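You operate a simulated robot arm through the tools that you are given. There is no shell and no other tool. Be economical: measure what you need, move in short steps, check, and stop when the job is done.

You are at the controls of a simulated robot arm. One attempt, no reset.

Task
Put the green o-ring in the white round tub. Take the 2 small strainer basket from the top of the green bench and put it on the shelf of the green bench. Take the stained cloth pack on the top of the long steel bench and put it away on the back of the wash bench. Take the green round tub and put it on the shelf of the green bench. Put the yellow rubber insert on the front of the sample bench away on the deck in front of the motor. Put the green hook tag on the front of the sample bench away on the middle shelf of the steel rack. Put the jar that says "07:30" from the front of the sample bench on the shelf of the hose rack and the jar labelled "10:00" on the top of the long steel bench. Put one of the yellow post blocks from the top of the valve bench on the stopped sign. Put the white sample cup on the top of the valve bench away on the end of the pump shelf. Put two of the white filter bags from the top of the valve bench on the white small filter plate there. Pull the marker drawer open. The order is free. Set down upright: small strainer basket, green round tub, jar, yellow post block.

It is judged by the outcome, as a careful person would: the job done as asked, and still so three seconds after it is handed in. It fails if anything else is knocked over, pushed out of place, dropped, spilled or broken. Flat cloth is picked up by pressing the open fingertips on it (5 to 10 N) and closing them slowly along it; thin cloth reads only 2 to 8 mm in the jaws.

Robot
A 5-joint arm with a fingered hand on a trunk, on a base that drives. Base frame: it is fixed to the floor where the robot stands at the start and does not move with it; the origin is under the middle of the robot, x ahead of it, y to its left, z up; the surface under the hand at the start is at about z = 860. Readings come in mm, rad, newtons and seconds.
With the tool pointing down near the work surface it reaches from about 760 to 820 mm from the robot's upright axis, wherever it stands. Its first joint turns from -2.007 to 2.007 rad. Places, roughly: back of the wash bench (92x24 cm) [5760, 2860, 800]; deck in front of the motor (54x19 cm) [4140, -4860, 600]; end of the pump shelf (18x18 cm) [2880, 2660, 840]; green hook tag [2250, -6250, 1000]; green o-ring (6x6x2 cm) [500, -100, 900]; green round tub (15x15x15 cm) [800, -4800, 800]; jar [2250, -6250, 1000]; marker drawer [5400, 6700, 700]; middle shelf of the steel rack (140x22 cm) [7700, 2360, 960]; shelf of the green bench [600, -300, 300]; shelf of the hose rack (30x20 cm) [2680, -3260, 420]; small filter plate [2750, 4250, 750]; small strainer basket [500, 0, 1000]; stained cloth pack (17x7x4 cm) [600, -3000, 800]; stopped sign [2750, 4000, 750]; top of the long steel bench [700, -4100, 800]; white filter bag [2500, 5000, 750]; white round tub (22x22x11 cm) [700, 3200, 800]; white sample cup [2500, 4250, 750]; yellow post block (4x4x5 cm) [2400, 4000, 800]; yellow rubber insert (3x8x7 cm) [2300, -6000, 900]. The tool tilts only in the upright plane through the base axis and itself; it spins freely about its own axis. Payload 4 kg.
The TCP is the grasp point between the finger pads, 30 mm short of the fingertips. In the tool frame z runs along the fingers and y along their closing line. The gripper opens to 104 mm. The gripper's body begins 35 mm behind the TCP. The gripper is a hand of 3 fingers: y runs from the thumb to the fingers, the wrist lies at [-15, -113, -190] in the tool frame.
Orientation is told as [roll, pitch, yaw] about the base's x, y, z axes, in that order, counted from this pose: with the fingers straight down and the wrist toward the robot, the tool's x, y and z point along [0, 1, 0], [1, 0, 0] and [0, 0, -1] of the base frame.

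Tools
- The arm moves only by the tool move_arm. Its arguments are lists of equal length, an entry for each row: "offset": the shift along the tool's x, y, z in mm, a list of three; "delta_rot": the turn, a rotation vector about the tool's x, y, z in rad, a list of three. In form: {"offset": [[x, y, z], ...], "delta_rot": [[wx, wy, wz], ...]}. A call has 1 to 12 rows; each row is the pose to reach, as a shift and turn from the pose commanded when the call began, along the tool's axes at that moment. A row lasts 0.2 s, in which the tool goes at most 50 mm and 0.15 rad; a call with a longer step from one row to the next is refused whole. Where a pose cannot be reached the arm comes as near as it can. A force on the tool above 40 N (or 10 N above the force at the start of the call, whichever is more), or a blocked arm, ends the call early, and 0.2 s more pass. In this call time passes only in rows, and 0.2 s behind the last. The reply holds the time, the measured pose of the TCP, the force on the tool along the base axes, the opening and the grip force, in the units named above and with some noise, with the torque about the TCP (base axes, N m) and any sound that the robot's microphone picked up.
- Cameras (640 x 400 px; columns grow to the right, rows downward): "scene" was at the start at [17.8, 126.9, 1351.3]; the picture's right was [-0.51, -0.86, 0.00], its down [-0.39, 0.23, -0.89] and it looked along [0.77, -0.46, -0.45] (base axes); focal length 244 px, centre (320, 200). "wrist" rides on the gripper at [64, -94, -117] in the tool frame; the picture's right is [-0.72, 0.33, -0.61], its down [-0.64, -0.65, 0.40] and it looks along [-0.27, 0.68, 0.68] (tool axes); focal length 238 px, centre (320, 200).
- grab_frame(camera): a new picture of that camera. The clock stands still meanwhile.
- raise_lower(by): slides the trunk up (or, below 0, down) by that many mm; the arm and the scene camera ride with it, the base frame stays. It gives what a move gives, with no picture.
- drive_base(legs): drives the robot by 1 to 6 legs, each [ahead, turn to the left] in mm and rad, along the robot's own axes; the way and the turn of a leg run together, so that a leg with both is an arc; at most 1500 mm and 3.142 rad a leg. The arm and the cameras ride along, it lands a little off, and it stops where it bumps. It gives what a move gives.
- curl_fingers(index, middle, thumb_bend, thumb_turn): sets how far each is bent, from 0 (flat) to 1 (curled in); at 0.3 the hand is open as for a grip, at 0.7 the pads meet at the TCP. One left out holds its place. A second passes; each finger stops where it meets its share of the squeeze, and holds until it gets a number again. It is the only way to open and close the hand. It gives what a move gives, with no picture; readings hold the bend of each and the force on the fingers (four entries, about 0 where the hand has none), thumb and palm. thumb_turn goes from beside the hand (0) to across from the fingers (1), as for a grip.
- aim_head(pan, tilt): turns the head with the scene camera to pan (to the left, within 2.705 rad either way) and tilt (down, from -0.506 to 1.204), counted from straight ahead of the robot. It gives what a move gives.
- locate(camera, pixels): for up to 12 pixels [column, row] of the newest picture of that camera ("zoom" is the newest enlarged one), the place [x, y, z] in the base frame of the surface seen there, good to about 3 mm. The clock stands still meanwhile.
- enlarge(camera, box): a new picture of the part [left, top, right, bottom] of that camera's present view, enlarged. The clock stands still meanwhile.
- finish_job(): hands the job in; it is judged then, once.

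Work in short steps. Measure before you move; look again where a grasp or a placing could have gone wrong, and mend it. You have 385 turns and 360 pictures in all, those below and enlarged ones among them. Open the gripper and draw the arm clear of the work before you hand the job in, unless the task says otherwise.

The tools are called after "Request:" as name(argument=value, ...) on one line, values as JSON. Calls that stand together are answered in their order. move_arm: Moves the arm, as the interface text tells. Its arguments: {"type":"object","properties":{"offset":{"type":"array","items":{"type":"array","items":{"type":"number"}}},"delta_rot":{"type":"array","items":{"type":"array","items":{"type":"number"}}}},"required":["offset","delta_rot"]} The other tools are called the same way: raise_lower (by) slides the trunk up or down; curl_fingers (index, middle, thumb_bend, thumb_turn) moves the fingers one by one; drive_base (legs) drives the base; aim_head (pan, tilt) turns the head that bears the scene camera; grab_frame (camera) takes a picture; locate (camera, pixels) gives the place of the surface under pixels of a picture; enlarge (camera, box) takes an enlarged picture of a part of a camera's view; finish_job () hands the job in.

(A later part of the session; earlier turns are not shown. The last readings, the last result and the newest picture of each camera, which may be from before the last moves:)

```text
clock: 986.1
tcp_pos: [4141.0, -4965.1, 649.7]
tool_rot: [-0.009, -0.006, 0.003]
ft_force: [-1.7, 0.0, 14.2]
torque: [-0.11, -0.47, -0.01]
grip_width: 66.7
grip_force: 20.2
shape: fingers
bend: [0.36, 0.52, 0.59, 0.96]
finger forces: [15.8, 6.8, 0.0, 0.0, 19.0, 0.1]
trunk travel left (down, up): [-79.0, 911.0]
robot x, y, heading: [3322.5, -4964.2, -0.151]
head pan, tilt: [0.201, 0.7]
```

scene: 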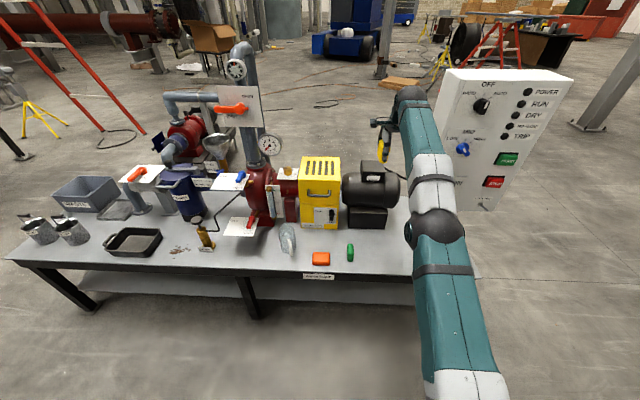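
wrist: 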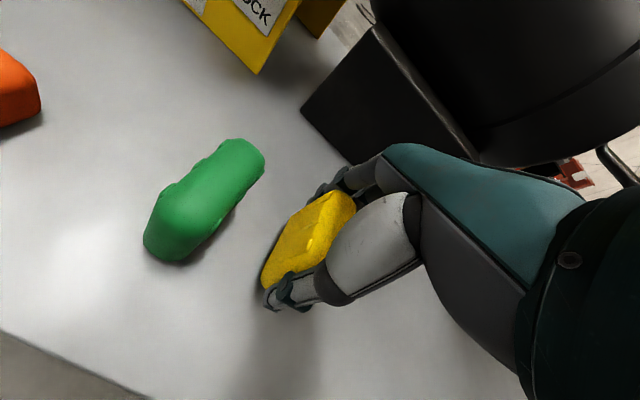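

It is resting on the deck. Releasing and rising.

Request:
curl_fingers(index=0.28, middle=0.28, thumb_bend=0.35)

Request:
raise_lower(by=250)

Request:
raise_lower(by=300)

Request:
grab_frame(camera="wrist")

Request:
aim_head(pan=0.9, tilt=0.3)

Request:
grab_frame(camera="scene")

```text
clock: 987.1
tcp_pos: [4140.8, -4963.9, 646.9]
tool_rot: [-0.009, -0.004, 0.0]
ft_force: [2.4, 1.5, 1.5]
torque: [-0.03, 0.0, -0.03]
grip_width: 100.9
grip_force: 0.9
shape: fingers
bend: [0.27, 0.28, 0.35, 0.97]
finger forces: [2.0, 0.0, 0.0, 0.0, 0.1, 0.1]
trunk travel left (down, up): [-79.0, 911.0]
robot x, y, heading: [3323.1, -4964.5, -0.153]
head pan, tilt: [0.201, 0.7]
```

```text
clock: 989.7
tcp_pos: [4141.7, -4964.9, 897.1]
tool_rot: [-0.007, -0.002, 0.001]
ft_force: [0.5, 0.2, 0.0]
torque: [-0.03, -0.01, 0.01]
grip_width: 99.7
grip_force: 0.1
shape: fingers
bend: [0.28, 0.28, 0.35, 0.97]
finger forces: [0.1, 0.0, 0.1, 0.0, 0.0, 0.0]
trunk travel left (down, up): [-329.0, 661.0]
robot x, y, heading: [3324.7, -4960.9, -0.155]
head pan, tilt: [0.201, 0.7]
```

```text
clock: 992.7
tcp_pos: [4140.9, -4964.5, 1197.3]
tool_rot: [-0.008, -0.001, 0.002]
ft_force: [0.9, -0.3, 0.9]
torque: [0.01, -0.02, 0.01]
grip_width: 99.8
grip_force: 0.0
shape: fingers
bend: [0.28, 0.28, 0.35, 0.97]
finger forces: [0.0, 0.1, 0.1, 0.0, 0.0, 0.0]
trunk travel left (down, up): [-629.0, 361.0]
robot x, y, heading: [3323.8, -4963.1, -0.157]
head pan, tilt: [0.201, 0.7]
```

```text
132 pictures are left
```

wrist: 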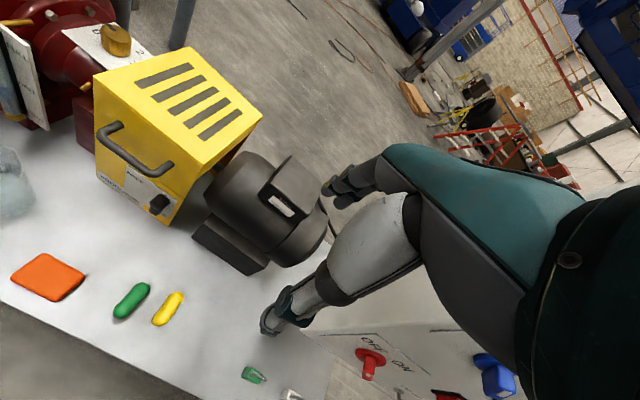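

```text
clock: 993.8
tcp_pos: [4140.7, -4963.8, 1196.1]
tool_rot: [-0.008, -0.001, 0.001]
ft_force: [-0.1, -0.7, -0.6]
torque: [0.0, -0.02, 0.0]
grip_width: 99.5
grip_force: 0.1
shape: fingers
bend: [0.28, 0.28, 0.35, 0.97]
finger forces: [0.0, 0.1, 0.0, 0.1, 0.1, 0.0]
trunk travel left (down, up): [-629.0, 361.0]
robot x, y, heading: [3325.0, -4963.8, -0.151]
head pan, tilt: [0.901, 0.3]
```

```text
131 pictures are left
```

scene: 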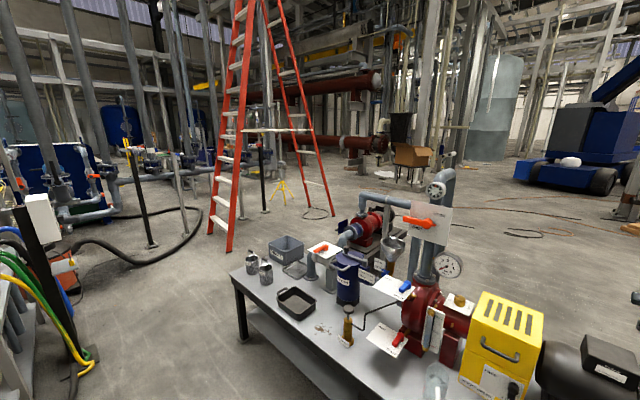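

The yellow insert stands beside the others. Checking the floor toward the rack from here.

Request:
locate(camera="scene", pixels=[[235, 245], [320, 215], [340, 190], [350, 165], [280, 190], [400, 175], [460, 180], [520, 220], [490, 170], [265, 215], [370, 180], [300, 180]])

Request:
enlarge(camera="scene", box=[200, 90, 440, 240])

```text
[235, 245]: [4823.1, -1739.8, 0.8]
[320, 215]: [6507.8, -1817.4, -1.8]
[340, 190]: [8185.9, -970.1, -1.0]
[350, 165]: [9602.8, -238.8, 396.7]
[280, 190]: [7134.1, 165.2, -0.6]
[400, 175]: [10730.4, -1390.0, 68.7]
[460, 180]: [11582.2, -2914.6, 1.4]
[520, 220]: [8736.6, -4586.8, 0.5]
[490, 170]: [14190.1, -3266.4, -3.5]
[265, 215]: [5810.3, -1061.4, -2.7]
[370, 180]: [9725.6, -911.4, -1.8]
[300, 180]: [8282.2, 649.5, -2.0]
```

```text
2.67 times, centred on (320, 165) of scene
```

zoom: 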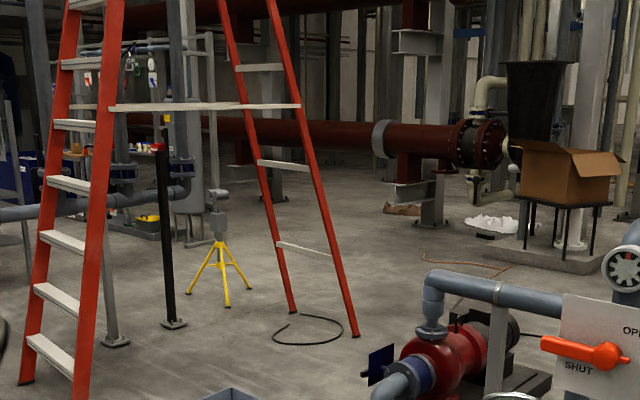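

The lane at y≈-2600 then x≈7000 looks usable to reach the rack from the south. Now back to the sample bench for the green tag, via the lane at y≈-3980.

Request:
raise_lower(by=300)

Request:
drive_base(legs=[[0, 1.725], [984, 0], [0, 1.571]])

Request:
aim_head(pan=0.3, tilt=0.5)

Request:
grab_frame(camera="scene")

```text
clock: 996.8
tcp_pos: [4141.4, -4964.2, 1496.3]
tool_rot: [-0.007, 0.001, 0.002]
ft_force: [0.7, 0.5, -0.3]
torque: [-0.01, 0.03, -0.02]
grip_width: 99.9
grip_force: 0.1
shape: fingers
bend: [0.28, 0.28, 0.35, 0.97]
finger forces: [0.0, 0.0, 0.0, 0.1, 0.0, 0.0]
trunk travel left (down, up): [-929.0, 61.0]
robot x, y, heading: [3323.6, -4963.8, -0.152]
head pan, tilt: [0.901, 0.3]
```

```text
clock: 1007.7
tcp_pos: [2869.0, -3317.5, 1499.7]
tool_rot: [-0.006, 0.0, 2.194]
ft_force: [19.1, -0.1, 2.9]
torque: [0.14, -0.11, -0.83]
grip_width: 89.1
grip_force: 9.0
shape: fingers
bend: [0.35, 0.29, 0.35, 0.97]
finger forces: [16.4, 3.0, 0.1, 0.1, 0.0, 0.0]
trunk travel left (down, up): [-929.0, 61.0]
robot x, y, heading: [3344.6, -3976.3, 2.054]
head pan, tilt: [0.901, 0.3]
stopped in leg 3: the force on the tool passed its limit at 87 N (the readings are from after the stop); the commanded pose is now the measured one
```

```text
clock: 1008.7
tcp_pos: [2870.2, -3319.1, 1498.3]
tool_rot: [-0.001, 0.002, 2.198]
ft_force: [19.5, -0.8, 3.7]
torque: [0.13, -0.05, -0.89]
grip_width: 89.1
grip_force: 10.3
shape: fingers
bend: [0.35, 0.28, 0.35, 0.97]
finger forces: [16.3, 3.3, 0.1, 0.0, 0.0, 0.0]
trunk travel left (down, up): [-929.0, 61.0]
robot x, y, heading: [3345.5, -3978.2, 2.055]
head pan, tilt: [0.3, 0.499]
```

```text
129 pictures are left
```

scene: 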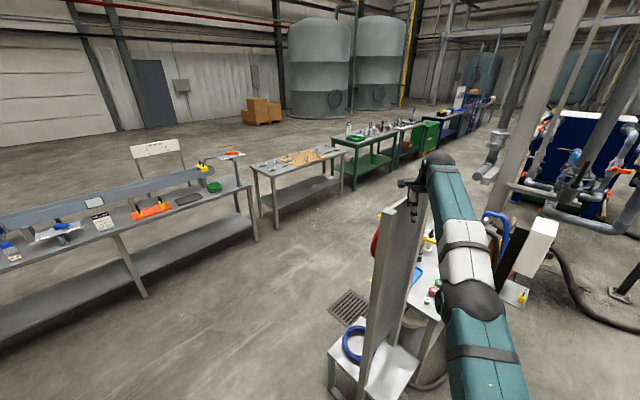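

The hand touched the tall hose-rack board. I'll turn back to relieve it, then inspect the rack.

Request:
drive_base(legs=[[0, -0.35]])

Request:
aim_head(pan=0.75, tilt=0.65)

Request:
grab_frame(camera="scene")

```text
clock: 1010.2
tcp_pos: [3122.1, -3192.8, 1496.2]
tool_rot: [-0.008, 0.004, 1.846]
ft_force: [0.4, -0.7, -0.1]
torque: [0.01, 0.0, 0.01]
grip_width: 99.7
grip_force: 0.0
shape: fingers
bend: [0.28, 0.28, 0.35, 0.97]
finger forces: [0.0, 0.0, 0.0, 0.1, 0.0, 0.0]
trunk travel left (down, up): [-929.0, 61.0]
robot x, y, heading: [3341.6, -3978.4, 1.705]
head pan, tilt: [0.3, 0.499]
```

```text
clock: 1011.1
tcp_pos: [3122.4, -3191.7, 1496.5]
tool_rot: [-0.007, 0.004, 1.846]
ft_force: [-0.5, 0.3, 0.3]
torque: [-0.01, 0.01, -0.04]
grip_width: 99.5
grip_force: 0.0
shape: fingers
bend: [0.28, 0.28, 0.35, 0.97]
finger forces: [0.0, 0.1, 0.0, 0.0, 0.0, 0.1]
trunk travel left (down, up): [-929.0, 61.0]
robot x, y, heading: [3343.9, -3977.8, 1.709]
head pan, tilt: [0.75, 0.649]
```

```text
128 pictures are left
```

scene: 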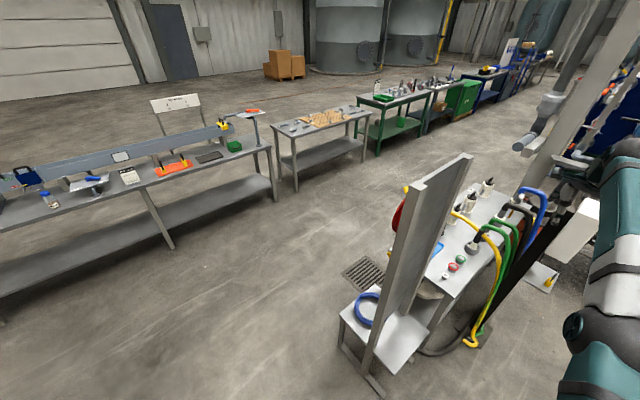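

Request:
enlarge(camera="scene", box=[320, 250, 460, 400])

Request:
locate(camera="scene", pixels=[[365, 312], [400, 345], [425, 340], [400, 368], [345, 320], [460, 157], [395, 220], [375, 355], [380, 393], [420, 325], [435, 265]])

```text
2.67 times, centred on (390, 325) of scene
```

zoom: 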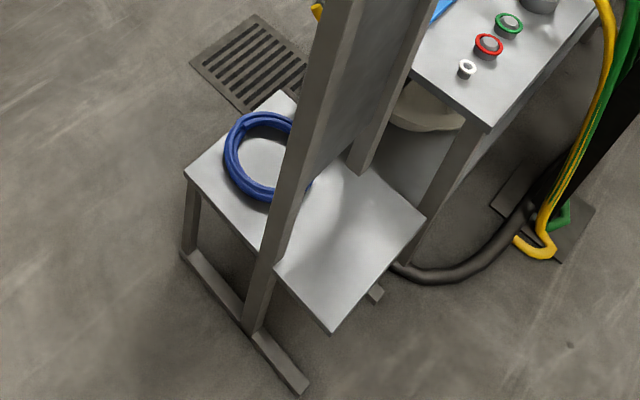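

```text
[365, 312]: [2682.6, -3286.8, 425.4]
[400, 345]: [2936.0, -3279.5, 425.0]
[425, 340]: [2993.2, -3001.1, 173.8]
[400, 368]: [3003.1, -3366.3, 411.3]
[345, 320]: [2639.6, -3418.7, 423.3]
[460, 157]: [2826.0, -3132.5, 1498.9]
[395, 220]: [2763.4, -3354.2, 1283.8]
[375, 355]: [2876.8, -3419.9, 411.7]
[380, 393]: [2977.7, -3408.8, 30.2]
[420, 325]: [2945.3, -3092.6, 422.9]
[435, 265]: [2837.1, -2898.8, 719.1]
```

Request:
locate(camera="zoom", pixels=[[190, 172], [420, 222], [332, 325], [285, 97], [270, 255], [355, 165], [345, 10], [395, 60], [232, 112], [225, 150], [305, 185], [250, 265]])

```text
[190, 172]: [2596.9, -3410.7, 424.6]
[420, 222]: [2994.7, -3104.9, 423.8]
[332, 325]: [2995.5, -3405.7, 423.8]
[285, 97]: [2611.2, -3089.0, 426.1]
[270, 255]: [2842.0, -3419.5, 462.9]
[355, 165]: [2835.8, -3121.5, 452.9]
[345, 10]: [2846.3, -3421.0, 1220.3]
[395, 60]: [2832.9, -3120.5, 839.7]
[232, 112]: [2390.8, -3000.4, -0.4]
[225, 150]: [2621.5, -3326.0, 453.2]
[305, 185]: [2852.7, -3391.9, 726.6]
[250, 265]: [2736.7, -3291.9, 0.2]
```

The rack has not shifted: its shelf is square at x 2600–2995, y -3410..-3095. I'll turn the other way round to avoid the board, then return to the sample bench.

Request:
drive_base(legs=[[0, -2.42], [0, -2.42], [1500, 0], [400, 0], [0, 1.571], [1500, 0]])

Request:
aim_head(pan=1.0, tilt=0.5)

Request:
grab_frame(camera="scene")

```text
clock: 1043.0
tcp_pos: [1564.0, -6221.9, 1496.4]
tool_rot: [-0.007, 0.004, -1.425]
ft_force: [0.0, 0.6, 0.3]
torque: [0.02, 0.0, 0.03]
grip_width: 99.5
grip_force: 0.1
shape: fingers
bend: [0.28, 0.28, 0.35, 0.97]
finger forces: [0.0, 0.0, 0.0, 0.1, 0.0, 0.0]
trunk travel left (down, up): [-929.0, 61.0]
robot x, y, heading: [1449.6, -5414.1, -1.563]
head pan, tilt: [0.75, 0.649]
```

```text
clock: 1043.8
tcp_pos: [1564.9, -6221.6, 1496.6]
tool_rot: [-0.008, 0.006, -1.425]
ft_force: [-0.1, 0.0, -0.3]
torque: [-0.02, -0.02, 0.02]
grip_width: 99.8
grip_force: 0.0
shape: fingers
bend: [0.28, 0.28, 0.35, 0.97]
finger forces: [0.0, 0.0, 0.1, 0.0, 0.0, 0.0]
trunk travel left (down, up): [-929.0, 61.0]
robot x, y, heading: [1448.4, -5414.6, -1.566]
head pan, tilt: [1.0, 0.499]
```

```text
126 pictures are left
```

scene: 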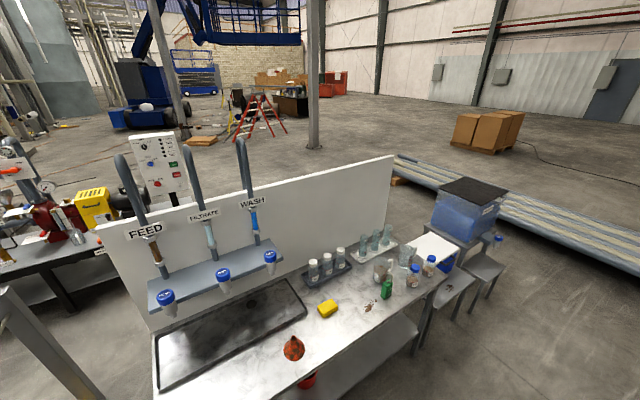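

Enlarging the tag and the remaining jars.

Request:
enlarge(camera="scene", box=[330, 220, 450, 310])

Request:
locate(camera="zoom", pixels=[[300, 300], [285, 335], [320, 320], [310, 240], [322, 260], [300, 255], [275, 300], [445, 240], [535, 210], [450, 300], [530, 265], [420, 160]])

```text
4.44 times, centred on (390, 265) of scene
```

zoom: 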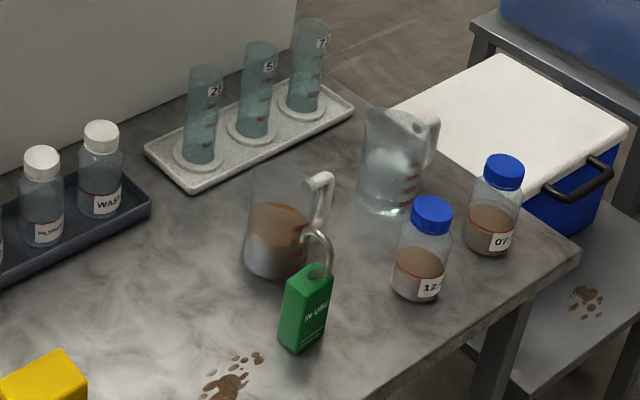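

```text
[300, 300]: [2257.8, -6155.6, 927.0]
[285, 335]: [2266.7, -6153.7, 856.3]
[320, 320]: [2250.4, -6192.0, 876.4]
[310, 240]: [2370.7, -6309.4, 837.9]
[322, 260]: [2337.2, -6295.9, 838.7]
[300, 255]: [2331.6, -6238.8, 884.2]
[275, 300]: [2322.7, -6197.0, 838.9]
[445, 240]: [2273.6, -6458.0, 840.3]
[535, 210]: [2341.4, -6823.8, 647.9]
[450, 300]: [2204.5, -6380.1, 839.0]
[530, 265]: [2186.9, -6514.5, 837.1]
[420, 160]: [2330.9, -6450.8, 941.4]
```

Request:
drive_base(legs=[[755, 0], [0, 1.42]])

Request:
raise_lower(by=-350)

Request:
grab_frame(camera="wrist")

Request:
aim_head(pan=0.2, tilt=0.6)

Request:
grab_frame(camera="scene")

```text
clock: 1051.4
tcp_pos: [2268.4, -6176.2, 1496.5]
tool_rot: [-0.008, 0.006, 0.001]
ft_force: [0.6, -1.2, 0.2]
torque: [-0.01, 0.01, -0.03]
grip_width: 99.5
grip_force: 0.1
shape: fingers
bend: [0.28, 0.28, 0.35, 0.97]
finger forces: [0.0, 0.0, 0.0, 0.0, 0.1, 0.1]
trunk travel left (down, up): [-929.0, 61.0]
robot x, y, heading: [1453.6, -6179.3, -0.14]
head pan, tilt: [1.0, 0.499]
```

```text
clock: 1054.8
tcp_pos: [2268.6, -6177.7, 1146.4]
tool_rot: [-0.007, 0.005, 0.001]
ft_force: [-1.1, 0.1, -1.1]
torque: [0.02, -0.03, 0.02]
grip_width: 99.3
grip_force: 0.1
shape: fingers
bend: [0.28, 0.28, 0.35, 0.97]
finger forces: [0.0, 0.0, 0.0, 0.0, 0.0, 0.0]
trunk travel left (down, up): [-579.0, 411.0]
robot x, y, heading: [1455.4, -6177.4, -0.144]
head pan, tilt: [1.0, 0.499]
```

```text
124 pictures are left
```

wrist: 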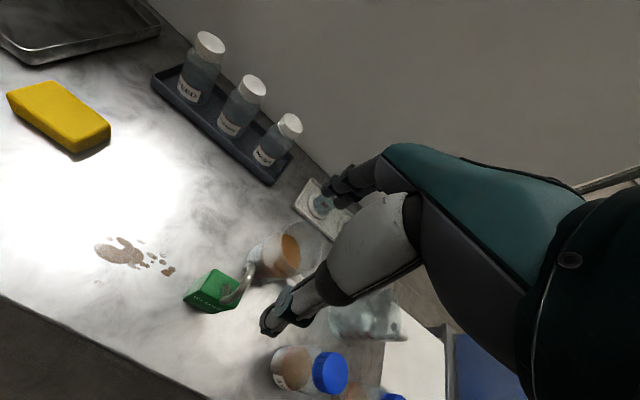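

```text
clock: 1056.0
tcp_pos: [2268.0, -6178.4, 1146.0]
tool_rot: [-0.005, 0.006, 0.003]
ft_force: [0.4, -0.5, 0.4]
torque: [0.02, 0.01, 0.0]
grip_width: 99.2
grip_force: 0.1
shape: fingers
bend: [0.28, 0.28, 0.35, 0.97]
finger forces: [0.0, 0.1, 0.1, 0.0, 0.0, 0.1]
trunk travel left (down, up): [-579.0, 411.0]
robot x, y, heading: [1452.1, -6179.9, -0.14]
head pan, tilt: [0.201, 0.6]
```

```text
123 pictures are left
```

scene: 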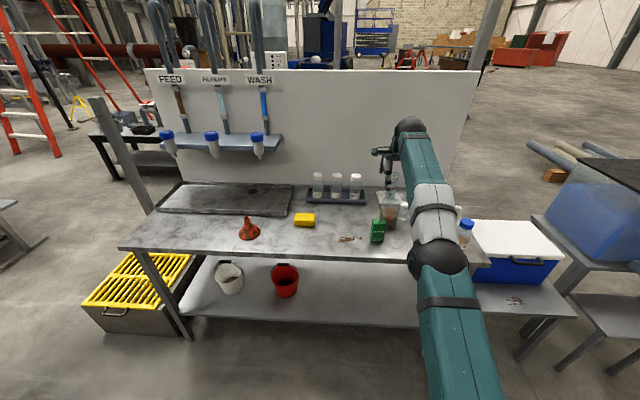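

Request:
enlarge(camera="wrist", box=[160, 220, 320, 340])

Request:
locate(camera="zoom", pixels=[[205, 205], [310, 245], [285, 215], [255, 225], [330, 270], [375, 180], [362, 170], [345, 230], [290, 270], [380, 190], [300, 260], [240, 270]])

Request:
enlarge(camera="scene", box=[340, 190, 440, 260])

```text
3.33 times, centred on (240, 280) of wrist
```

zoom: 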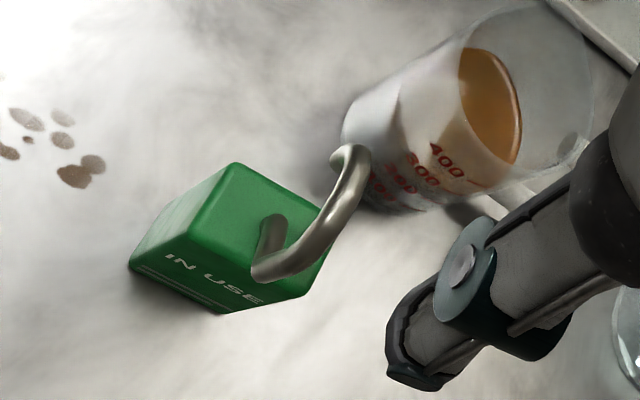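

```text
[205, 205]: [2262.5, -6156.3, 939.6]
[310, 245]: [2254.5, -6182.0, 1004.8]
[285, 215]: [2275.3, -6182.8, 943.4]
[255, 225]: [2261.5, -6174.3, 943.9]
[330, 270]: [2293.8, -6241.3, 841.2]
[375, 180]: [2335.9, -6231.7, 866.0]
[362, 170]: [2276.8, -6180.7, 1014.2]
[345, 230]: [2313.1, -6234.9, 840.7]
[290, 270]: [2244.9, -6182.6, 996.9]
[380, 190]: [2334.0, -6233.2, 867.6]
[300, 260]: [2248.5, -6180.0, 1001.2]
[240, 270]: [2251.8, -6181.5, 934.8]
```

```text
5.71 times, centred on (390, 225) of scene
```

zoom: 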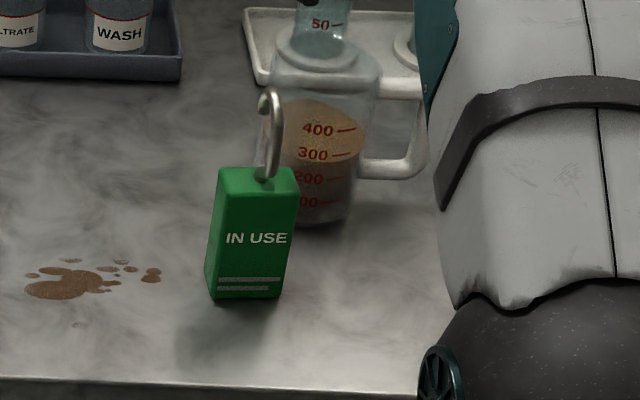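

Request:
locate(camera="zoom", pixels=[[285, 50], [375, 75], [330, 40], [330, 105], [400, 88], [275, 95], [268, 175], [275, 110], [262, 105], [415, 165], [340, 75]])

```text
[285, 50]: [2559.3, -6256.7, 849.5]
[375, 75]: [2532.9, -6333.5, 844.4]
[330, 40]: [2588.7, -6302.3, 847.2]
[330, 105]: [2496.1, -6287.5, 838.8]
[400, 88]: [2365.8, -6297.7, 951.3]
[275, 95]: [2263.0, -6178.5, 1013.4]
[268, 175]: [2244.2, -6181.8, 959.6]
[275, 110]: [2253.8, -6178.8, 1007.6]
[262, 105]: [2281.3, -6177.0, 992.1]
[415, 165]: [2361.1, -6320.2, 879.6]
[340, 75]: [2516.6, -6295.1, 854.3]
```

The hook plane runs along x (stem 2244, tip 2281, top 1013), so I need a diagonal approach again. I'll stand north-west at (1794,-5512), with the arm pointing at -55°, turning the long way round to avoid the feed pipes.

Request:
drive_base(legs=[[0, 1.238], [750, 0], [0, 2.04], [0, 2.04]])

Request:
grab_frame(camera="wrist")

```text
clock: 1072.9
tcp_pos: [2266.0, -6151.9, 1146.3]
tool_rot: [-0.005, 0.006, -0.946]
ft_force: [-0.4, 0.8, -0.1]
torque: [-0.02, -0.01, 0.02]
grip_width: 99.5
grip_force: 0.3
shape: fingers
bend: [0.28, 0.28, 0.35, 0.97]
finger forces: [0.0, 0.0, 0.0, 0.0, 0.0, 0.0]
trunk travel left (down, up): [-579.0, 411.0]
robot x, y, heading: [1788.0, -5489.9, -1.081]
head pan, tilt: [0.201, 0.6]
```

```text
120 pictures are left
```

wrist: 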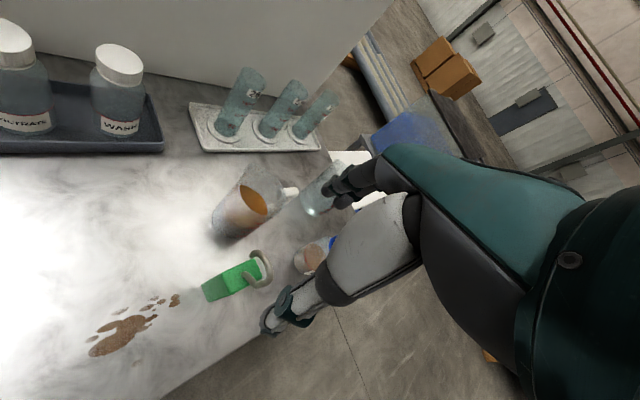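

Request:
drive_base(legs=[[0, -0.019], [21, 0]])

Request:
grab_frame(camera="wrist")

Request:
enlarge(camera="wrist", box=[180, 210, 320, 320])

```text
clock: 1074.0
tcp_pos: [2262.3, -6181.3, 1145.9]
tool_rot: [-0.005, 0.007, -0.966]
ft_force: [-0.2, -0.1, -0.7]
torque: [0.0, 0.01, 0.0]
grip_width: 99.7
grip_force: 0.1
shape: fingers
bend: [0.28, 0.28, 0.35, 0.97]
finger forces: [0.0, 0.0, 0.0, 0.0, 0.0, 0.1]
trunk travel left (down, up): [-579.0, 411.0]
robot x, y, heading: [1796.1, -5509.9, -1.105]
head pan, tilt: [0.201, 0.6]
```

```text
119 pictures are left
```

wrist: 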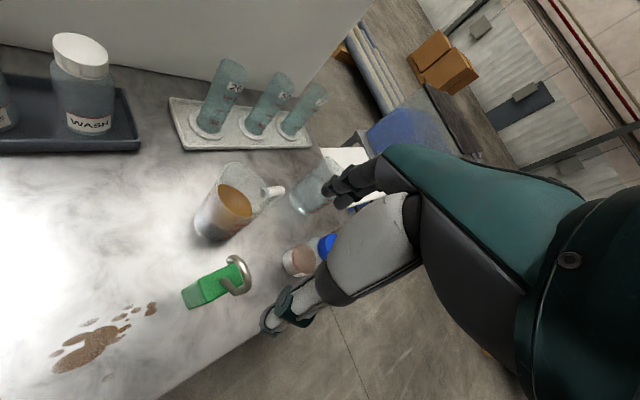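

```text
3.64 times, centred on (250, 265) of wrist
```

zoom: 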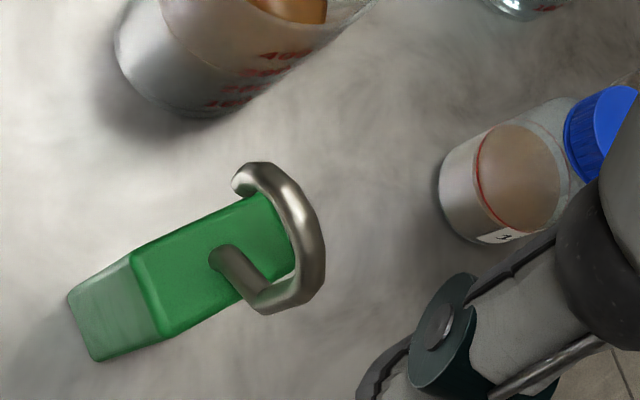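

Centred over the hook. Lowering to TCP 1009 and closing.

Request:
raise_lower(by=-137)

Request:
curl_fingers(index=0.55, middle=0.55, thumb_bend=0.55)

Request:
enlarge(camera="wrist", box=[190, 170, 390, 310])

```text
clock: 1075.7
tcp_pos: [2262.2, -6180.3, 1009.4]
tool_rot: [-0.007, 0.005, -0.964]
ft_force: [0.0, 0.1, 0.4]
torque: [-0.02, -0.01, 0.01]
grip_width: 99.5
grip_force: 0.1
shape: fingers
bend: [0.28, 0.28, 0.35, 0.97]
finger forces: [0.0, 0.1, 0.1, 0.0, 0.1, 0.0]
trunk travel left (down, up): [-442.0, 548.0]
robot x, y, heading: [1793.8, -5510.9, -1.105]
head pan, tilt: [0.201, 0.6]
```

```text
clock: 1076.7
tcp_pos: [2261.5, -6180.7, 1009.0]
tool_rot: [-0.007, 0.006, -0.963]
ft_force: [-0.4, -0.9, 0.0]
torque: [-0.02, 0.04, 0.02]
grip_width: 39.8
grip_force: 0.2
shape: fingers
bend: [0.55, 0.55, 0.55, 0.97]
finger forces: [0.0, 0.0, 0.0, 0.0, 0.1, 0.1]
trunk travel left (down, up): [-442.0, 548.0]
robot x, y, heading: [1799.5, -5509.2, -1.104]
head pan, tilt: [0.201, 0.6]
```

```text
2.86 times, centred on (290, 240) of wrist
```

zoom: 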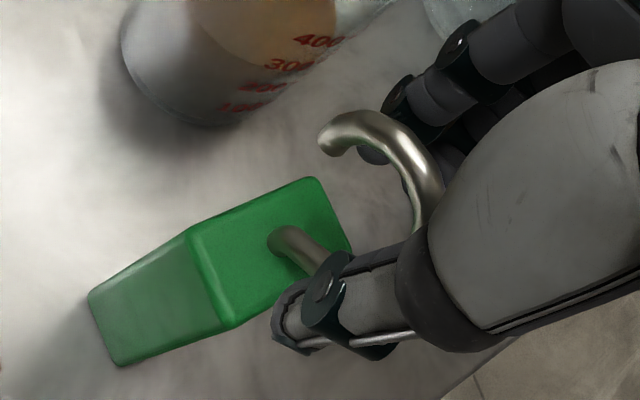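

Request:
curl_fingers(index=0.7, middle=0.7, thumb_bend=0.7)

Request:
enlarge(camera="wrist", box=[190, 170, 390, 310])

```text
clock: 1077.7
tcp_pos: [2261.3, -6180.5, 1009.5]
tool_rot: [-0.007, 0.006, -0.964]
ft_force: [-1.0, -0.7, -0.1]
torque: [0.0, 0.0, 0.05]
grip_width: 1.8
grip_force: 0.2
shape: fingers
bend: [0.7, 0.7, 0.7, 0.97]
finger forces: [0.1, 0.0, 0.1, 0.1, 0.1, 0.0]
trunk travel left (down, up): [-442.0, 548.0]
robot x, y, heading: [1797.5, -5512.4, -1.106]
head pan, tilt: [0.201, 0.6]
```

```text
2.86 times, centred on (290, 240) of wrist
```

zoom: 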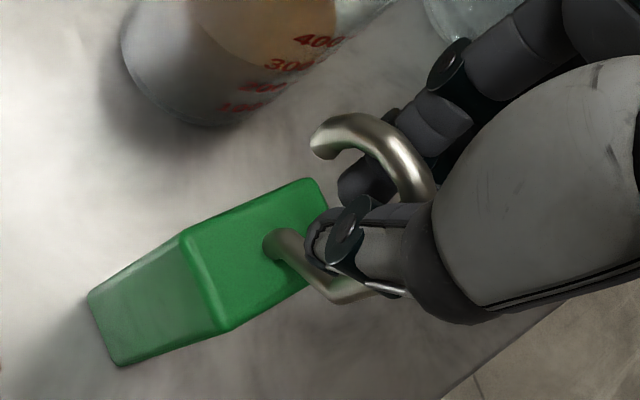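

The fingers meet beneath the curl. Lifting in steps.

Request:
raise_lower(by=35)

Request:
raise_lower(by=40)

Request:
grab_frame(camera="wrist")

```text
clock: 1078.5
tcp_pos: [2262.2, -6180.1, 1044.0]
tool_rot: [-0.006, 0.005, -0.964]
ft_force: [-0.2, 0.8, -1.2]
torque: [0.01, 0.01, 0.01]
grip_width: 2.1
grip_force: 0.4
shape: fingers
bend: [0.7, 0.7, 0.69, 0.97]
finger forces: [0.4, 0.2, 0.0, 0.0, 0.8, 0.1]
trunk travel left (down, up): [-477.0, 513.0]
robot x, y, heading: [1792.7, -5513.9, -1.105]
head pan, tilt: [0.201, 0.6]
```

```text
clock: 1079.3
tcp_pos: [2261.4, -6179.9, 1084.2]
tool_rot: [-0.008, 0.006, -0.964]
ft_force: [-0.4, -0.6, -0.5]
torque: [0.04, 0.03, 0.04]
grip_width: 1.8
grip_force: 1.1
shape: fingers
bend: [0.7, 0.7, 0.69, 0.97]
finger forces: [0.5, 0.3, 0.0, 0.0, 0.6, 0.0]
trunk travel left (down, up): [-517.0, 473.0]
robot x, y, heading: [1794.9, -5509.9, -1.101]
head pan, tilt: [0.201, 0.6]
```

```text
115 pictures are left
```

wrist: 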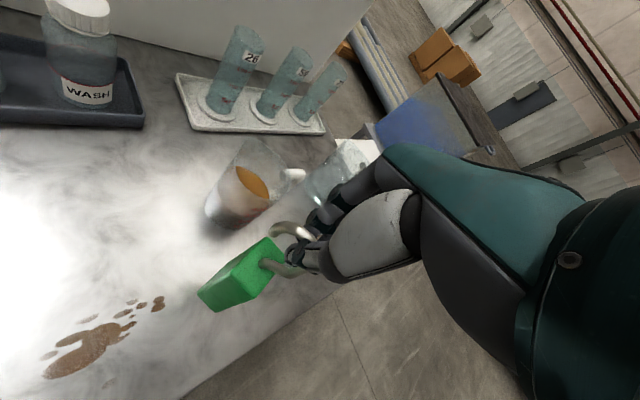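

The tag hangs on the closed fingers. I'll raise it and take the known, clear northern route to the rack, turning away from the feed pipes first.

Request:
raise_lower(by=250)

Request:
drive_base(legs=[[0, -1.79], [0, -1.79], [1500, 0], [1500, 0], [1500, 0], [1500, 0]])

Request:
grab_frame(camera="wrist")

```text
clock: 1081.9
tcp_pos: [2261.4, -6180.2, 1334.9]
tool_rot: [-0.007, 0.005, -0.961]
ft_force: [-0.1, 1.0, -0.4]
torque: [0.02, 0.03, -0.03]
grip_width: 2.2
grip_force: 1.9
shape: fingers
bend: [0.7, 0.7, 0.69, 0.97]
finger forces: [0.5, 0.2, 0.0, 0.1, 0.8, 0.1]
trunk travel left (down, up): [-767.0, 223.0]
robot x, y, heading: [1794.4, -5510.8, -1.109]
head pan, tilt: [0.201, 0.6]
```

```text
clock: 1118.9
tcp_pos: [1618.7, 1239.9, 1334.2]
tool_rot: [-0.008, 0.006, 1.721]
ft_force: [0.4, 1.0, -1.3]
torque: [0.0, -0.02, 0.02]
grip_width: 2.5
grip_force: 0.9
shape: fingers
bend: [0.7, 0.7, 0.69, 0.97]
finger forces: [0.7, 0.2, 0.1, 0.0, 0.8, 0.1]
trunk travel left (down, up): [-767.0, 223.0]
robot x, y, heading: [1742.8, 435.8, 1.578]
head pan, tilt: [0.201, 0.6]
```

```text
114 pictures are left
```

wrist: 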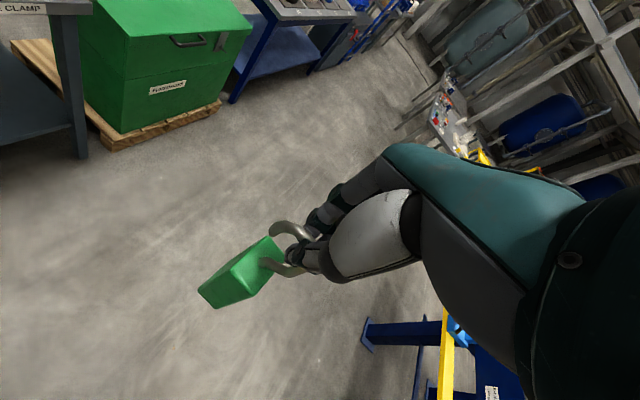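

Request:
drive_base(legs=[[1500, 0], [1410, 0], [0, -1.578], [1500, 0], [1250, 0], [0, 1.571]])

Request:
drive_base(legs=[[1500, 0], [1500, 0]])

Request:
aim_head(pan=-0.3, tilt=0.4)

Request:
grab_frame(camera="scene")

```text
clock: 1153.7
tcp_pos: [4355.8, 4149.1, 1335.6]
tool_rot: [-0.008, 0.006, 1.739]
ft_force: [-0.1, 0.1, -0.5]
torque: [-0.01, 0.01, -0.02]
grip_width: 2.3
grip_force: 0.7
shape: fingers
bend: [0.69, 0.7, 0.69, 0.97]
finger forces: [0.4, 0.2, 0.0, 0.0, 0.6, 0.0]
trunk travel left (down, up): [-767.0, 223.0]
robot x, y, heading: [4494.0, 3349.2, 1.598]
head pan, tilt: [0.201, 0.6]
```

```text
clock: 1168.2
tcp_pos: [4335.2, 7166.9, 1334.2]
tool_rot: [-0.007, 0.006, 1.723]
ft_force: [-0.3, 0.8, -1.3]
torque: [-0.03, -0.01, 0.0]
grip_width: 2.4
grip_force: 0.8
shape: fingers
bend: [0.69, 0.7, 0.69, 0.97]
finger forces: [0.5, 0.2, 0.0, 0.1, 0.9, 0.0]
trunk travel left (down, up): [-767.0, 223.0]
robot x, y, heading: [4455.9, 6358.2, 1.58]
head pan, tilt: [0.201, 0.6]
```

```text
clock: 1169.1
tcp_pos: [4333.7, 7167.3, 1334.3]
tool_rot: [-0.008, 0.005, 1.723]
ft_force: [-0.2, -0.6, -2.1]
torque: [0.02, 0.0, 0.03]
grip_width: 2.3
grip_force: 0.6
shape: fingers
bend: [0.69, 0.7, 0.69, 0.97]
finger forces: [0.6, 0.3, 0.0, 0.1, 0.8, 0.0]
trunk travel left (down, up): [-767.0, 223.0]
robot x, y, heading: [4457.0, 6360.9, 1.575]
head pan, tilt: [-0.3, 0.4]
```

```text
113 pictures are left
```

scene: 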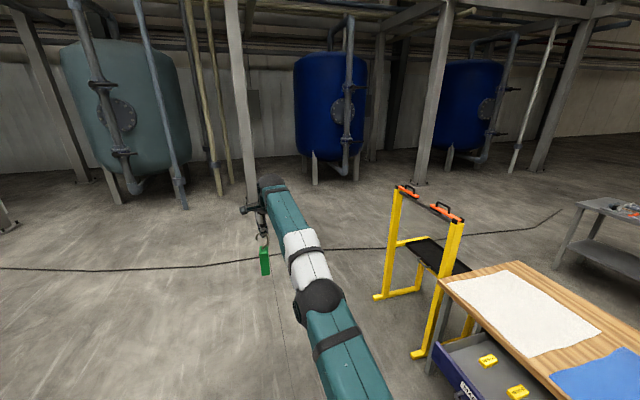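

Request:
locate(camera="scene", pixels=[[378, 297], [418, 355], [350, 248], [480, 228], [545, 215], [460, 260], [415, 290], [420, 183], [570, 265], [590, 260], [200, 262], [440, 275]])

```text
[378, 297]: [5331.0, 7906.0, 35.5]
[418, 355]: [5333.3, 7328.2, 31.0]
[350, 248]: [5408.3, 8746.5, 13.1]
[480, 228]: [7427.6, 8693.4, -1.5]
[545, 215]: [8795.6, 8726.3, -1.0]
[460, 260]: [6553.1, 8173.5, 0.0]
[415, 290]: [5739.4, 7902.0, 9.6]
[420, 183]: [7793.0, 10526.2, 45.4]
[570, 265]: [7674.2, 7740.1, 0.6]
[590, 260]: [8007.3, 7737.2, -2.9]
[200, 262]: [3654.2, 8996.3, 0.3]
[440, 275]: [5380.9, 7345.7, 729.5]
```

The stand ends at y≈7906 and a floor cable lies at y≈8700, so I'll pass at y≈8300, then go down the aisle at x≈6650.

Request:
drive_base(legs=[[1500, 0], [440, 0], [0, -1.575], [1500, 0], [680, 0], [0, -1.571]])

Request:
aim_head(pan=0.0, tilt=0.4)

Request:
grab_frame(camera="scene")

```text
clock: 1196.9
tcp_pos: [6737.0, 7496.3, 1334.2]
tool_rot: [-0.006, 0.004, -1.437]
ft_force: [-0.6, -0.1, -1.5]
torque: [0.03, 0.02, -0.02]
grip_width: 2.4
grip_force: 0.8
shape: fingers
bend: [0.69, 0.7, 0.69, 0.97]
finger forces: [0.6, 0.2, 0.0, 0.1, 0.5, 0.1]
trunk travel left (down, up): [-767.0, 223.0]
robot x, y, heading: [6626.9, 8304.7, -1.579]
head pan, tilt: [-0.3, 0.4]
```

```text
clock: 1197.7
tcp_pos: [6738.5, 7496.9, 1335.6]
tool_rot: [-0.006, 0.006, -1.435]
ft_force: [-0.9, 0.1, -0.5]
torque: [0.0, 0.0, 0.01]
grip_width: 2.5
grip_force: 1.0
shape: fingers
bend: [0.69, 0.7, 0.69, 0.97]
finger forces: [0.6, 0.2, 0.0, 0.0, 0.5, 0.1]
trunk travel left (down, up): [-767.0, 223.0]
robot x, y, heading: [6631.1, 8303.7, -1.579]
head pan, tilt: [0.0, 0.4]
```

```text
112 pictures are left
```

scene: 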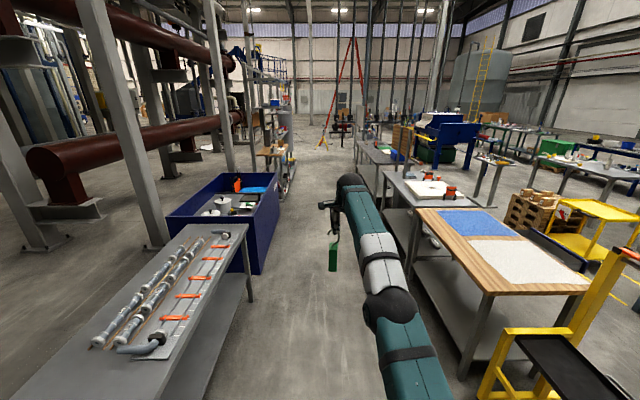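

Request:
locate(camera="scene", pixels=[[250, 295], [180, 390], [470, 330], [385, 200], [262, 270], [290, 185], [355, 150], [310, 200], [420, 215], [300, 160]])

```text
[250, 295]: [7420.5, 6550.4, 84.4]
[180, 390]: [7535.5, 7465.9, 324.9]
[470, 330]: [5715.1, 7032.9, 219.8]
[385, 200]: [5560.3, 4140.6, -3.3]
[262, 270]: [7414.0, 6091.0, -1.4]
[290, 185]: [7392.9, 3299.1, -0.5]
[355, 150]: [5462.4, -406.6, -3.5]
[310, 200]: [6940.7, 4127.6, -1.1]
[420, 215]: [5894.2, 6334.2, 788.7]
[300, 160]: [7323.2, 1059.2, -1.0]
```

The aisle is clear. Driving down to face the rack from (6484,2640), leaving room to lower before entering under its top shelf.

Request:
drive_base(legs=[[0, -0.018], [1500, 0], [1500, 0], [1500, 0], [1166, 0], [0, 1.455]])

Request:
aim_head(pan=0.15, tilt=0.35)

Request:
grab_frame(camera="scene")

Request:
grab_frame(camera="wrist")

```text
clock: 1228.6
tcp_pos: [7339.4, 2637.9, 1334.5]
tool_rot: [-0.006, 0.004, -0.01]
ft_force: [-0.3, -0.3, -0.5]
torque: [-0.02, -0.03, -0.02]
grip_width: 2.8
grip_force: 1.0
shape: fingers
bend: [0.69, 0.7, 0.69, 0.97]
finger forces: [0.7, 0.2, 0.1, 0.0, 0.8, 0.0]
trunk travel left (down, up): [-767.0, 223.0]
robot x, y, heading: [6523.5, 2645.1, -0.149]
head pan, tilt: [0.0, 0.4]
```

```text
clock: 1229.3
tcp_pos: [7339.5, 2636.7, 1333.6]
tool_rot: [-0.008, 0.007, -0.009]
ft_force: [-0.4, 1.4, -1.2]
torque: [-0.03, -0.01, -0.02]
grip_width: 3.0
grip_force: 1.4
shape: fingers
bend: [0.69, 0.7, 0.69, 0.97]
finger forces: [0.9, 0.2, 0.0, 0.1, 0.7, 0.0]
trunk travel left (down, up): [-767.0, 223.0]
robot x, y, heading: [6524.6, 2647.7, -0.154]
head pan, tilt: [0.15, 0.351]
```

```text
111 pictures are left
```

scene: 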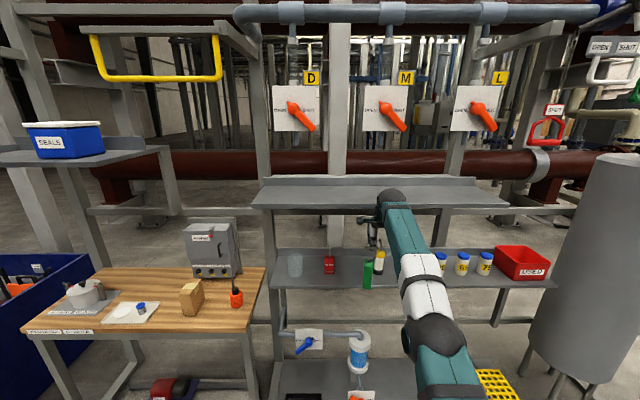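

```text
110 pictures are left
```

wrist: 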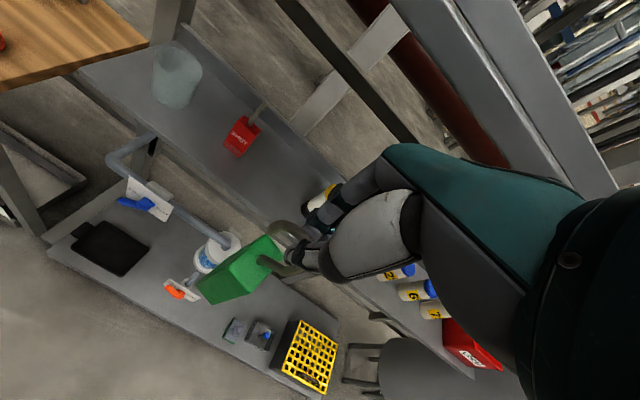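

Request:
enlarge(camera="scene", box=[250, 160, 570, 320])

Request:
locate(camera="scene", pixels=[[329, 265], [345, 280], [350, 270], [379, 262], [340, 255], [300, 265], [330, 288], [340, 195], [350, 185], [345, 265], [310, 275], [268, 285]])

Request:
locate(camera="wrist", pixels=[[240, 135], [280, 170], [310, 195], [325, 200], [255, 110], [250, 190], [175, 75], [300, 180], [400, 295]])

```text
2.00 times, centred on (410, 240) of scene
```

zoom: 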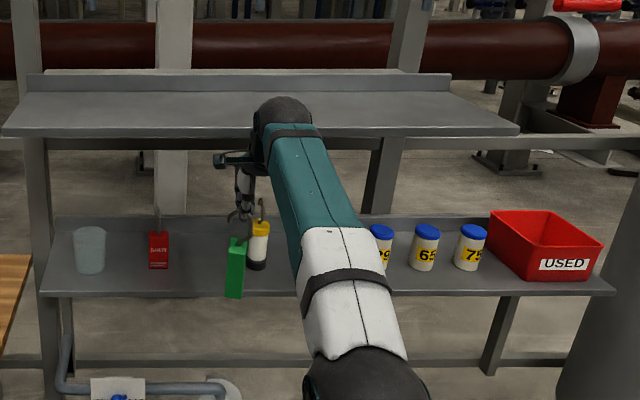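

```text
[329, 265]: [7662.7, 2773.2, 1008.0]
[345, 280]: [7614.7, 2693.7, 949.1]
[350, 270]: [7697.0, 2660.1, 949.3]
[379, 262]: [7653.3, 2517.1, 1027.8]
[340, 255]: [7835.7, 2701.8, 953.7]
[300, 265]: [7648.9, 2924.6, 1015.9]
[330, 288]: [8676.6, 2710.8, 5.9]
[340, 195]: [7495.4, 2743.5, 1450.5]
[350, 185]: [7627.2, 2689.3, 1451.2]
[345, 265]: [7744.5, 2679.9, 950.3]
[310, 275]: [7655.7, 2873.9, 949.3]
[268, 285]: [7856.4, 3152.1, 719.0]
```

```text
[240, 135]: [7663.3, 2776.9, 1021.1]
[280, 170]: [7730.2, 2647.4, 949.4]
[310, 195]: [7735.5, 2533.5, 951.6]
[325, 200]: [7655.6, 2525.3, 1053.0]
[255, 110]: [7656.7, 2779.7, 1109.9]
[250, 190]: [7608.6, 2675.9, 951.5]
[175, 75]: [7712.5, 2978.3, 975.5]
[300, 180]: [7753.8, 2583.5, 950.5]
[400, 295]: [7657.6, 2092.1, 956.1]
```

The gap between the red tag (y 2775) and the bottle (y 2520) is free, with its centre at about (7690,2650). I'll lower to TCP 1168, check that the tag's bottom clears the shelf (950), and drive in under the top shelf.

Request:
raise_lower(by=-164)

Request:
drive_base(legs=[[0, 0.057], [200, 0]])

Request:
grab_frame(camera="scene")

Request:
grab_frame(camera="wrist")

```text
clock: 1231.2
tcp_pos: [7340.3, 2637.3, 1171.0]
tool_rot: [-0.008, 0.005, -0.009]
ft_force: [-0.1, 0.2, -1.6]
torque: [0.02, -0.01, -0.03]
grip_width: 2.7
grip_force: 1.0
shape: fingers
bend: [0.69, 0.7, 0.69, 0.97]
finger forces: [0.7, 0.3, 0.0, 0.1, 0.9, 0.1]
trunk travel left (down, up): [-603.0, 387.0]
robot x, y, heading: [6525.9, 2646.6, -0.151]
head pan, tilt: [0.15, 0.351]
```

```text
clock: 1233.2
tcp_pos: [7540.2, 2663.5, 1168.7]
tool_rot: [-0.005, 0.007, 0.045]
ft_force: [0.3, -0.2, -0.4]
torque: [-0.01, 0.02, 0.0]
grip_width: 1.2
grip_force: 0.0
shape: fingers
bend: [0.7, 0.7, 0.7, 0.97]
finger forces: [0.0, 0.1, 0.0, 0.0, 0.1, 0.1]
trunk travel left (down, up): [-603.0, 387.0]
robot x, y, heading: [6724.1, 2628.3, -0.099]
head pan, tilt: [0.15, 0.351]
```

```text
108 pictures are left
```

scene: 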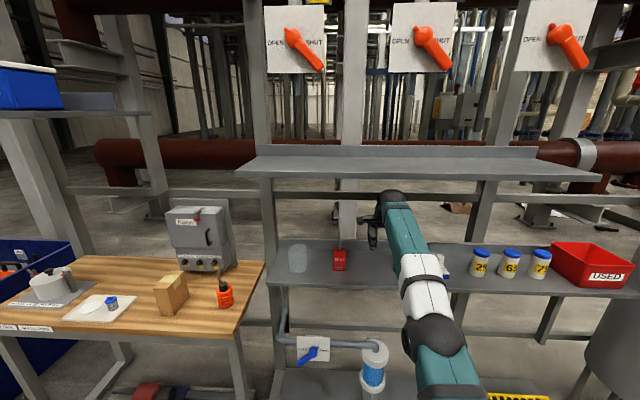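

```text
107 pictures are left
```

wrist: 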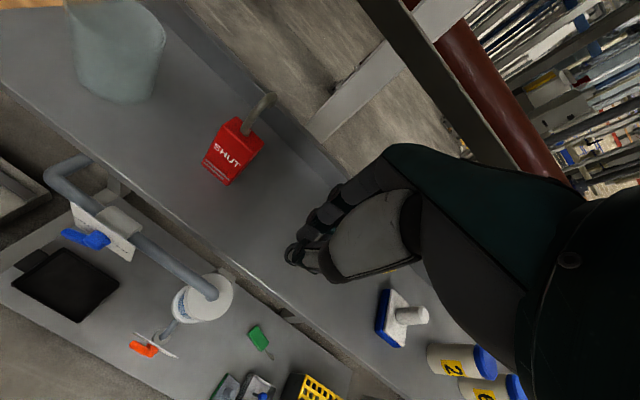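

The tag has dropped: it caught the shelf's edge. I can see something green at (260,338) below. I'll look closely.

Request:
enlarge(camera="wrist", box=[200, 300, 330, 398])

Request:
locate(camera="zoom", pixels=[[280, 130], [310, 190], [330, 240], [260, 150], [320, 145], [150, 330], [370, 200], [400, 120], [460, 80], [200, 40]])

```text
4.08 times, centred on (265, 349) of wrist
```

zoom: 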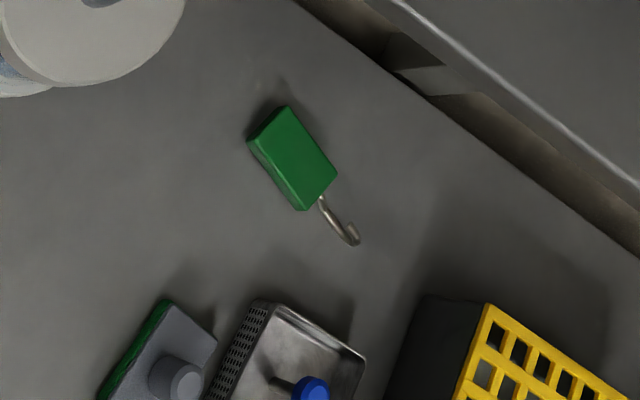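

```text
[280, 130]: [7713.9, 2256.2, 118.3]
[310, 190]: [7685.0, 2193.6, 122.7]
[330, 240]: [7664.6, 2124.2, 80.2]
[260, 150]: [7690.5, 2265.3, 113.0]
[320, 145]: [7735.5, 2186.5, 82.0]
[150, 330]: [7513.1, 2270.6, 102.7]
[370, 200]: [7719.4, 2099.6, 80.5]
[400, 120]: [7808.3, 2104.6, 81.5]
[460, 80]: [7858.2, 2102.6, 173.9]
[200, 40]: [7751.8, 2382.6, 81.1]
```

The tag lies flat on the rack's bottom shelf at (7702,2228), top z 120; nothing else seems disturbed. I'll back off, lower the trunk fully and test how low the arm can reach.

Request:
drive_base(legs=[[-400, 0]])

Request:
raise_lower(by=-400)

Request:
raise_lower(by=-203)

Request:
move_arm(offset=[[0, 0, 48], [0, 0, 96], [0, 0, 144], [0, 0, 192], [0, 0, 240], [0, 0, 288], [0, 0, 336], [0, 0, 384], [0, 0, 432]], delta_rot=[[0, 0, 0], [0, 0, 0], [0, 0, 0], [0, 0, 0], [0, 0, 0], [0, 0, 0], [0, 0, 0], [0, 0, 0], [0, 0, 0]])

```text
clock: 1235.7
tcp_pos: [7146.3, 2705.3, 1170.2]
tool_rot: [-0.007, 0.005, 0.051]
ft_force: [0.8, 0.7, 0.0]
torque: [0.02, 0.0, 0.0]
grip_width: 1.6
grip_force: 0.1
shape: fingers
bend: [0.7, 0.7, 0.7, 0.97]
finger forces: [0.0, 0.0, 0.0, 0.0, 0.1, 0.0]
trunk travel left (down, up): [-603.0, 387.0]
robot x, y, heading: [6330.7, 2663.4, -0.095]
head pan, tilt: [0.15, 0.351]
```

```text
clock: 1239.5
tcp_pos: [7147.8, 2705.0, 770.4]
tool_rot: [-0.007, 0.005, 0.05]
ft_force: [-0.5, 0.5, 0.1]
torque: [0.01, -0.03, 0.0]
grip_width: 1.7
grip_force: 0.1
shape: fingers
bend: [0.7, 0.7, 0.7, 0.97]
finger forces: [0.0, 0.0, 0.0, 0.0, 0.0, 0.1]
trunk travel left (down, up): [-203.0, 787.0]
robot x, y, heading: [6333.9, 2656.7, -0.092]
head pan, tilt: [0.15, 0.351]
```

```text
clock: 1241.7
tcp_pos: [7147.3, 2704.3, 567.4]
tool_rot: [-0.006, 0.007, 0.051]
ft_force: [0.2, 0.3, 0.0]
torque: [0.04, -0.02, 0.02]
grip_width: 1.3
grip_force: 0.0
shape: fingers
bend: [0.7, 0.7, 0.7, 0.97]
finger forces: [0.0, 0.0, 0.1, 0.0, 0.0, 0.0]
trunk travel left (down, up): [0.0, 990.0]
robot x, y, heading: [6336.8, 2668.3, -0.093]
head pan, tilt: [0.15, 0.351]
```

```text
clock: 1243.7
tcp_pos: [7145.1, 2701.0, 134.1]
tool_rot: [-0.008, 0.006, 0.05]
ft_force: [-0.4, 0.6, -0.5]
torque: [0.04, 0.0, 0.01]
grip_width: 1.2
grip_force: 0.1
shape: fingers
bend: [0.7, 0.7, 0.7, 0.97]
finger forces: [0.0, 0.0, 0.1, 0.1, 0.0, 0.1]
trunk travel left (down, up): [0.0, 990.0]
robot x, y, heading: [6330.8, 2665.2, -0.092]
head pan, tilt: [0.15, 0.351]
```

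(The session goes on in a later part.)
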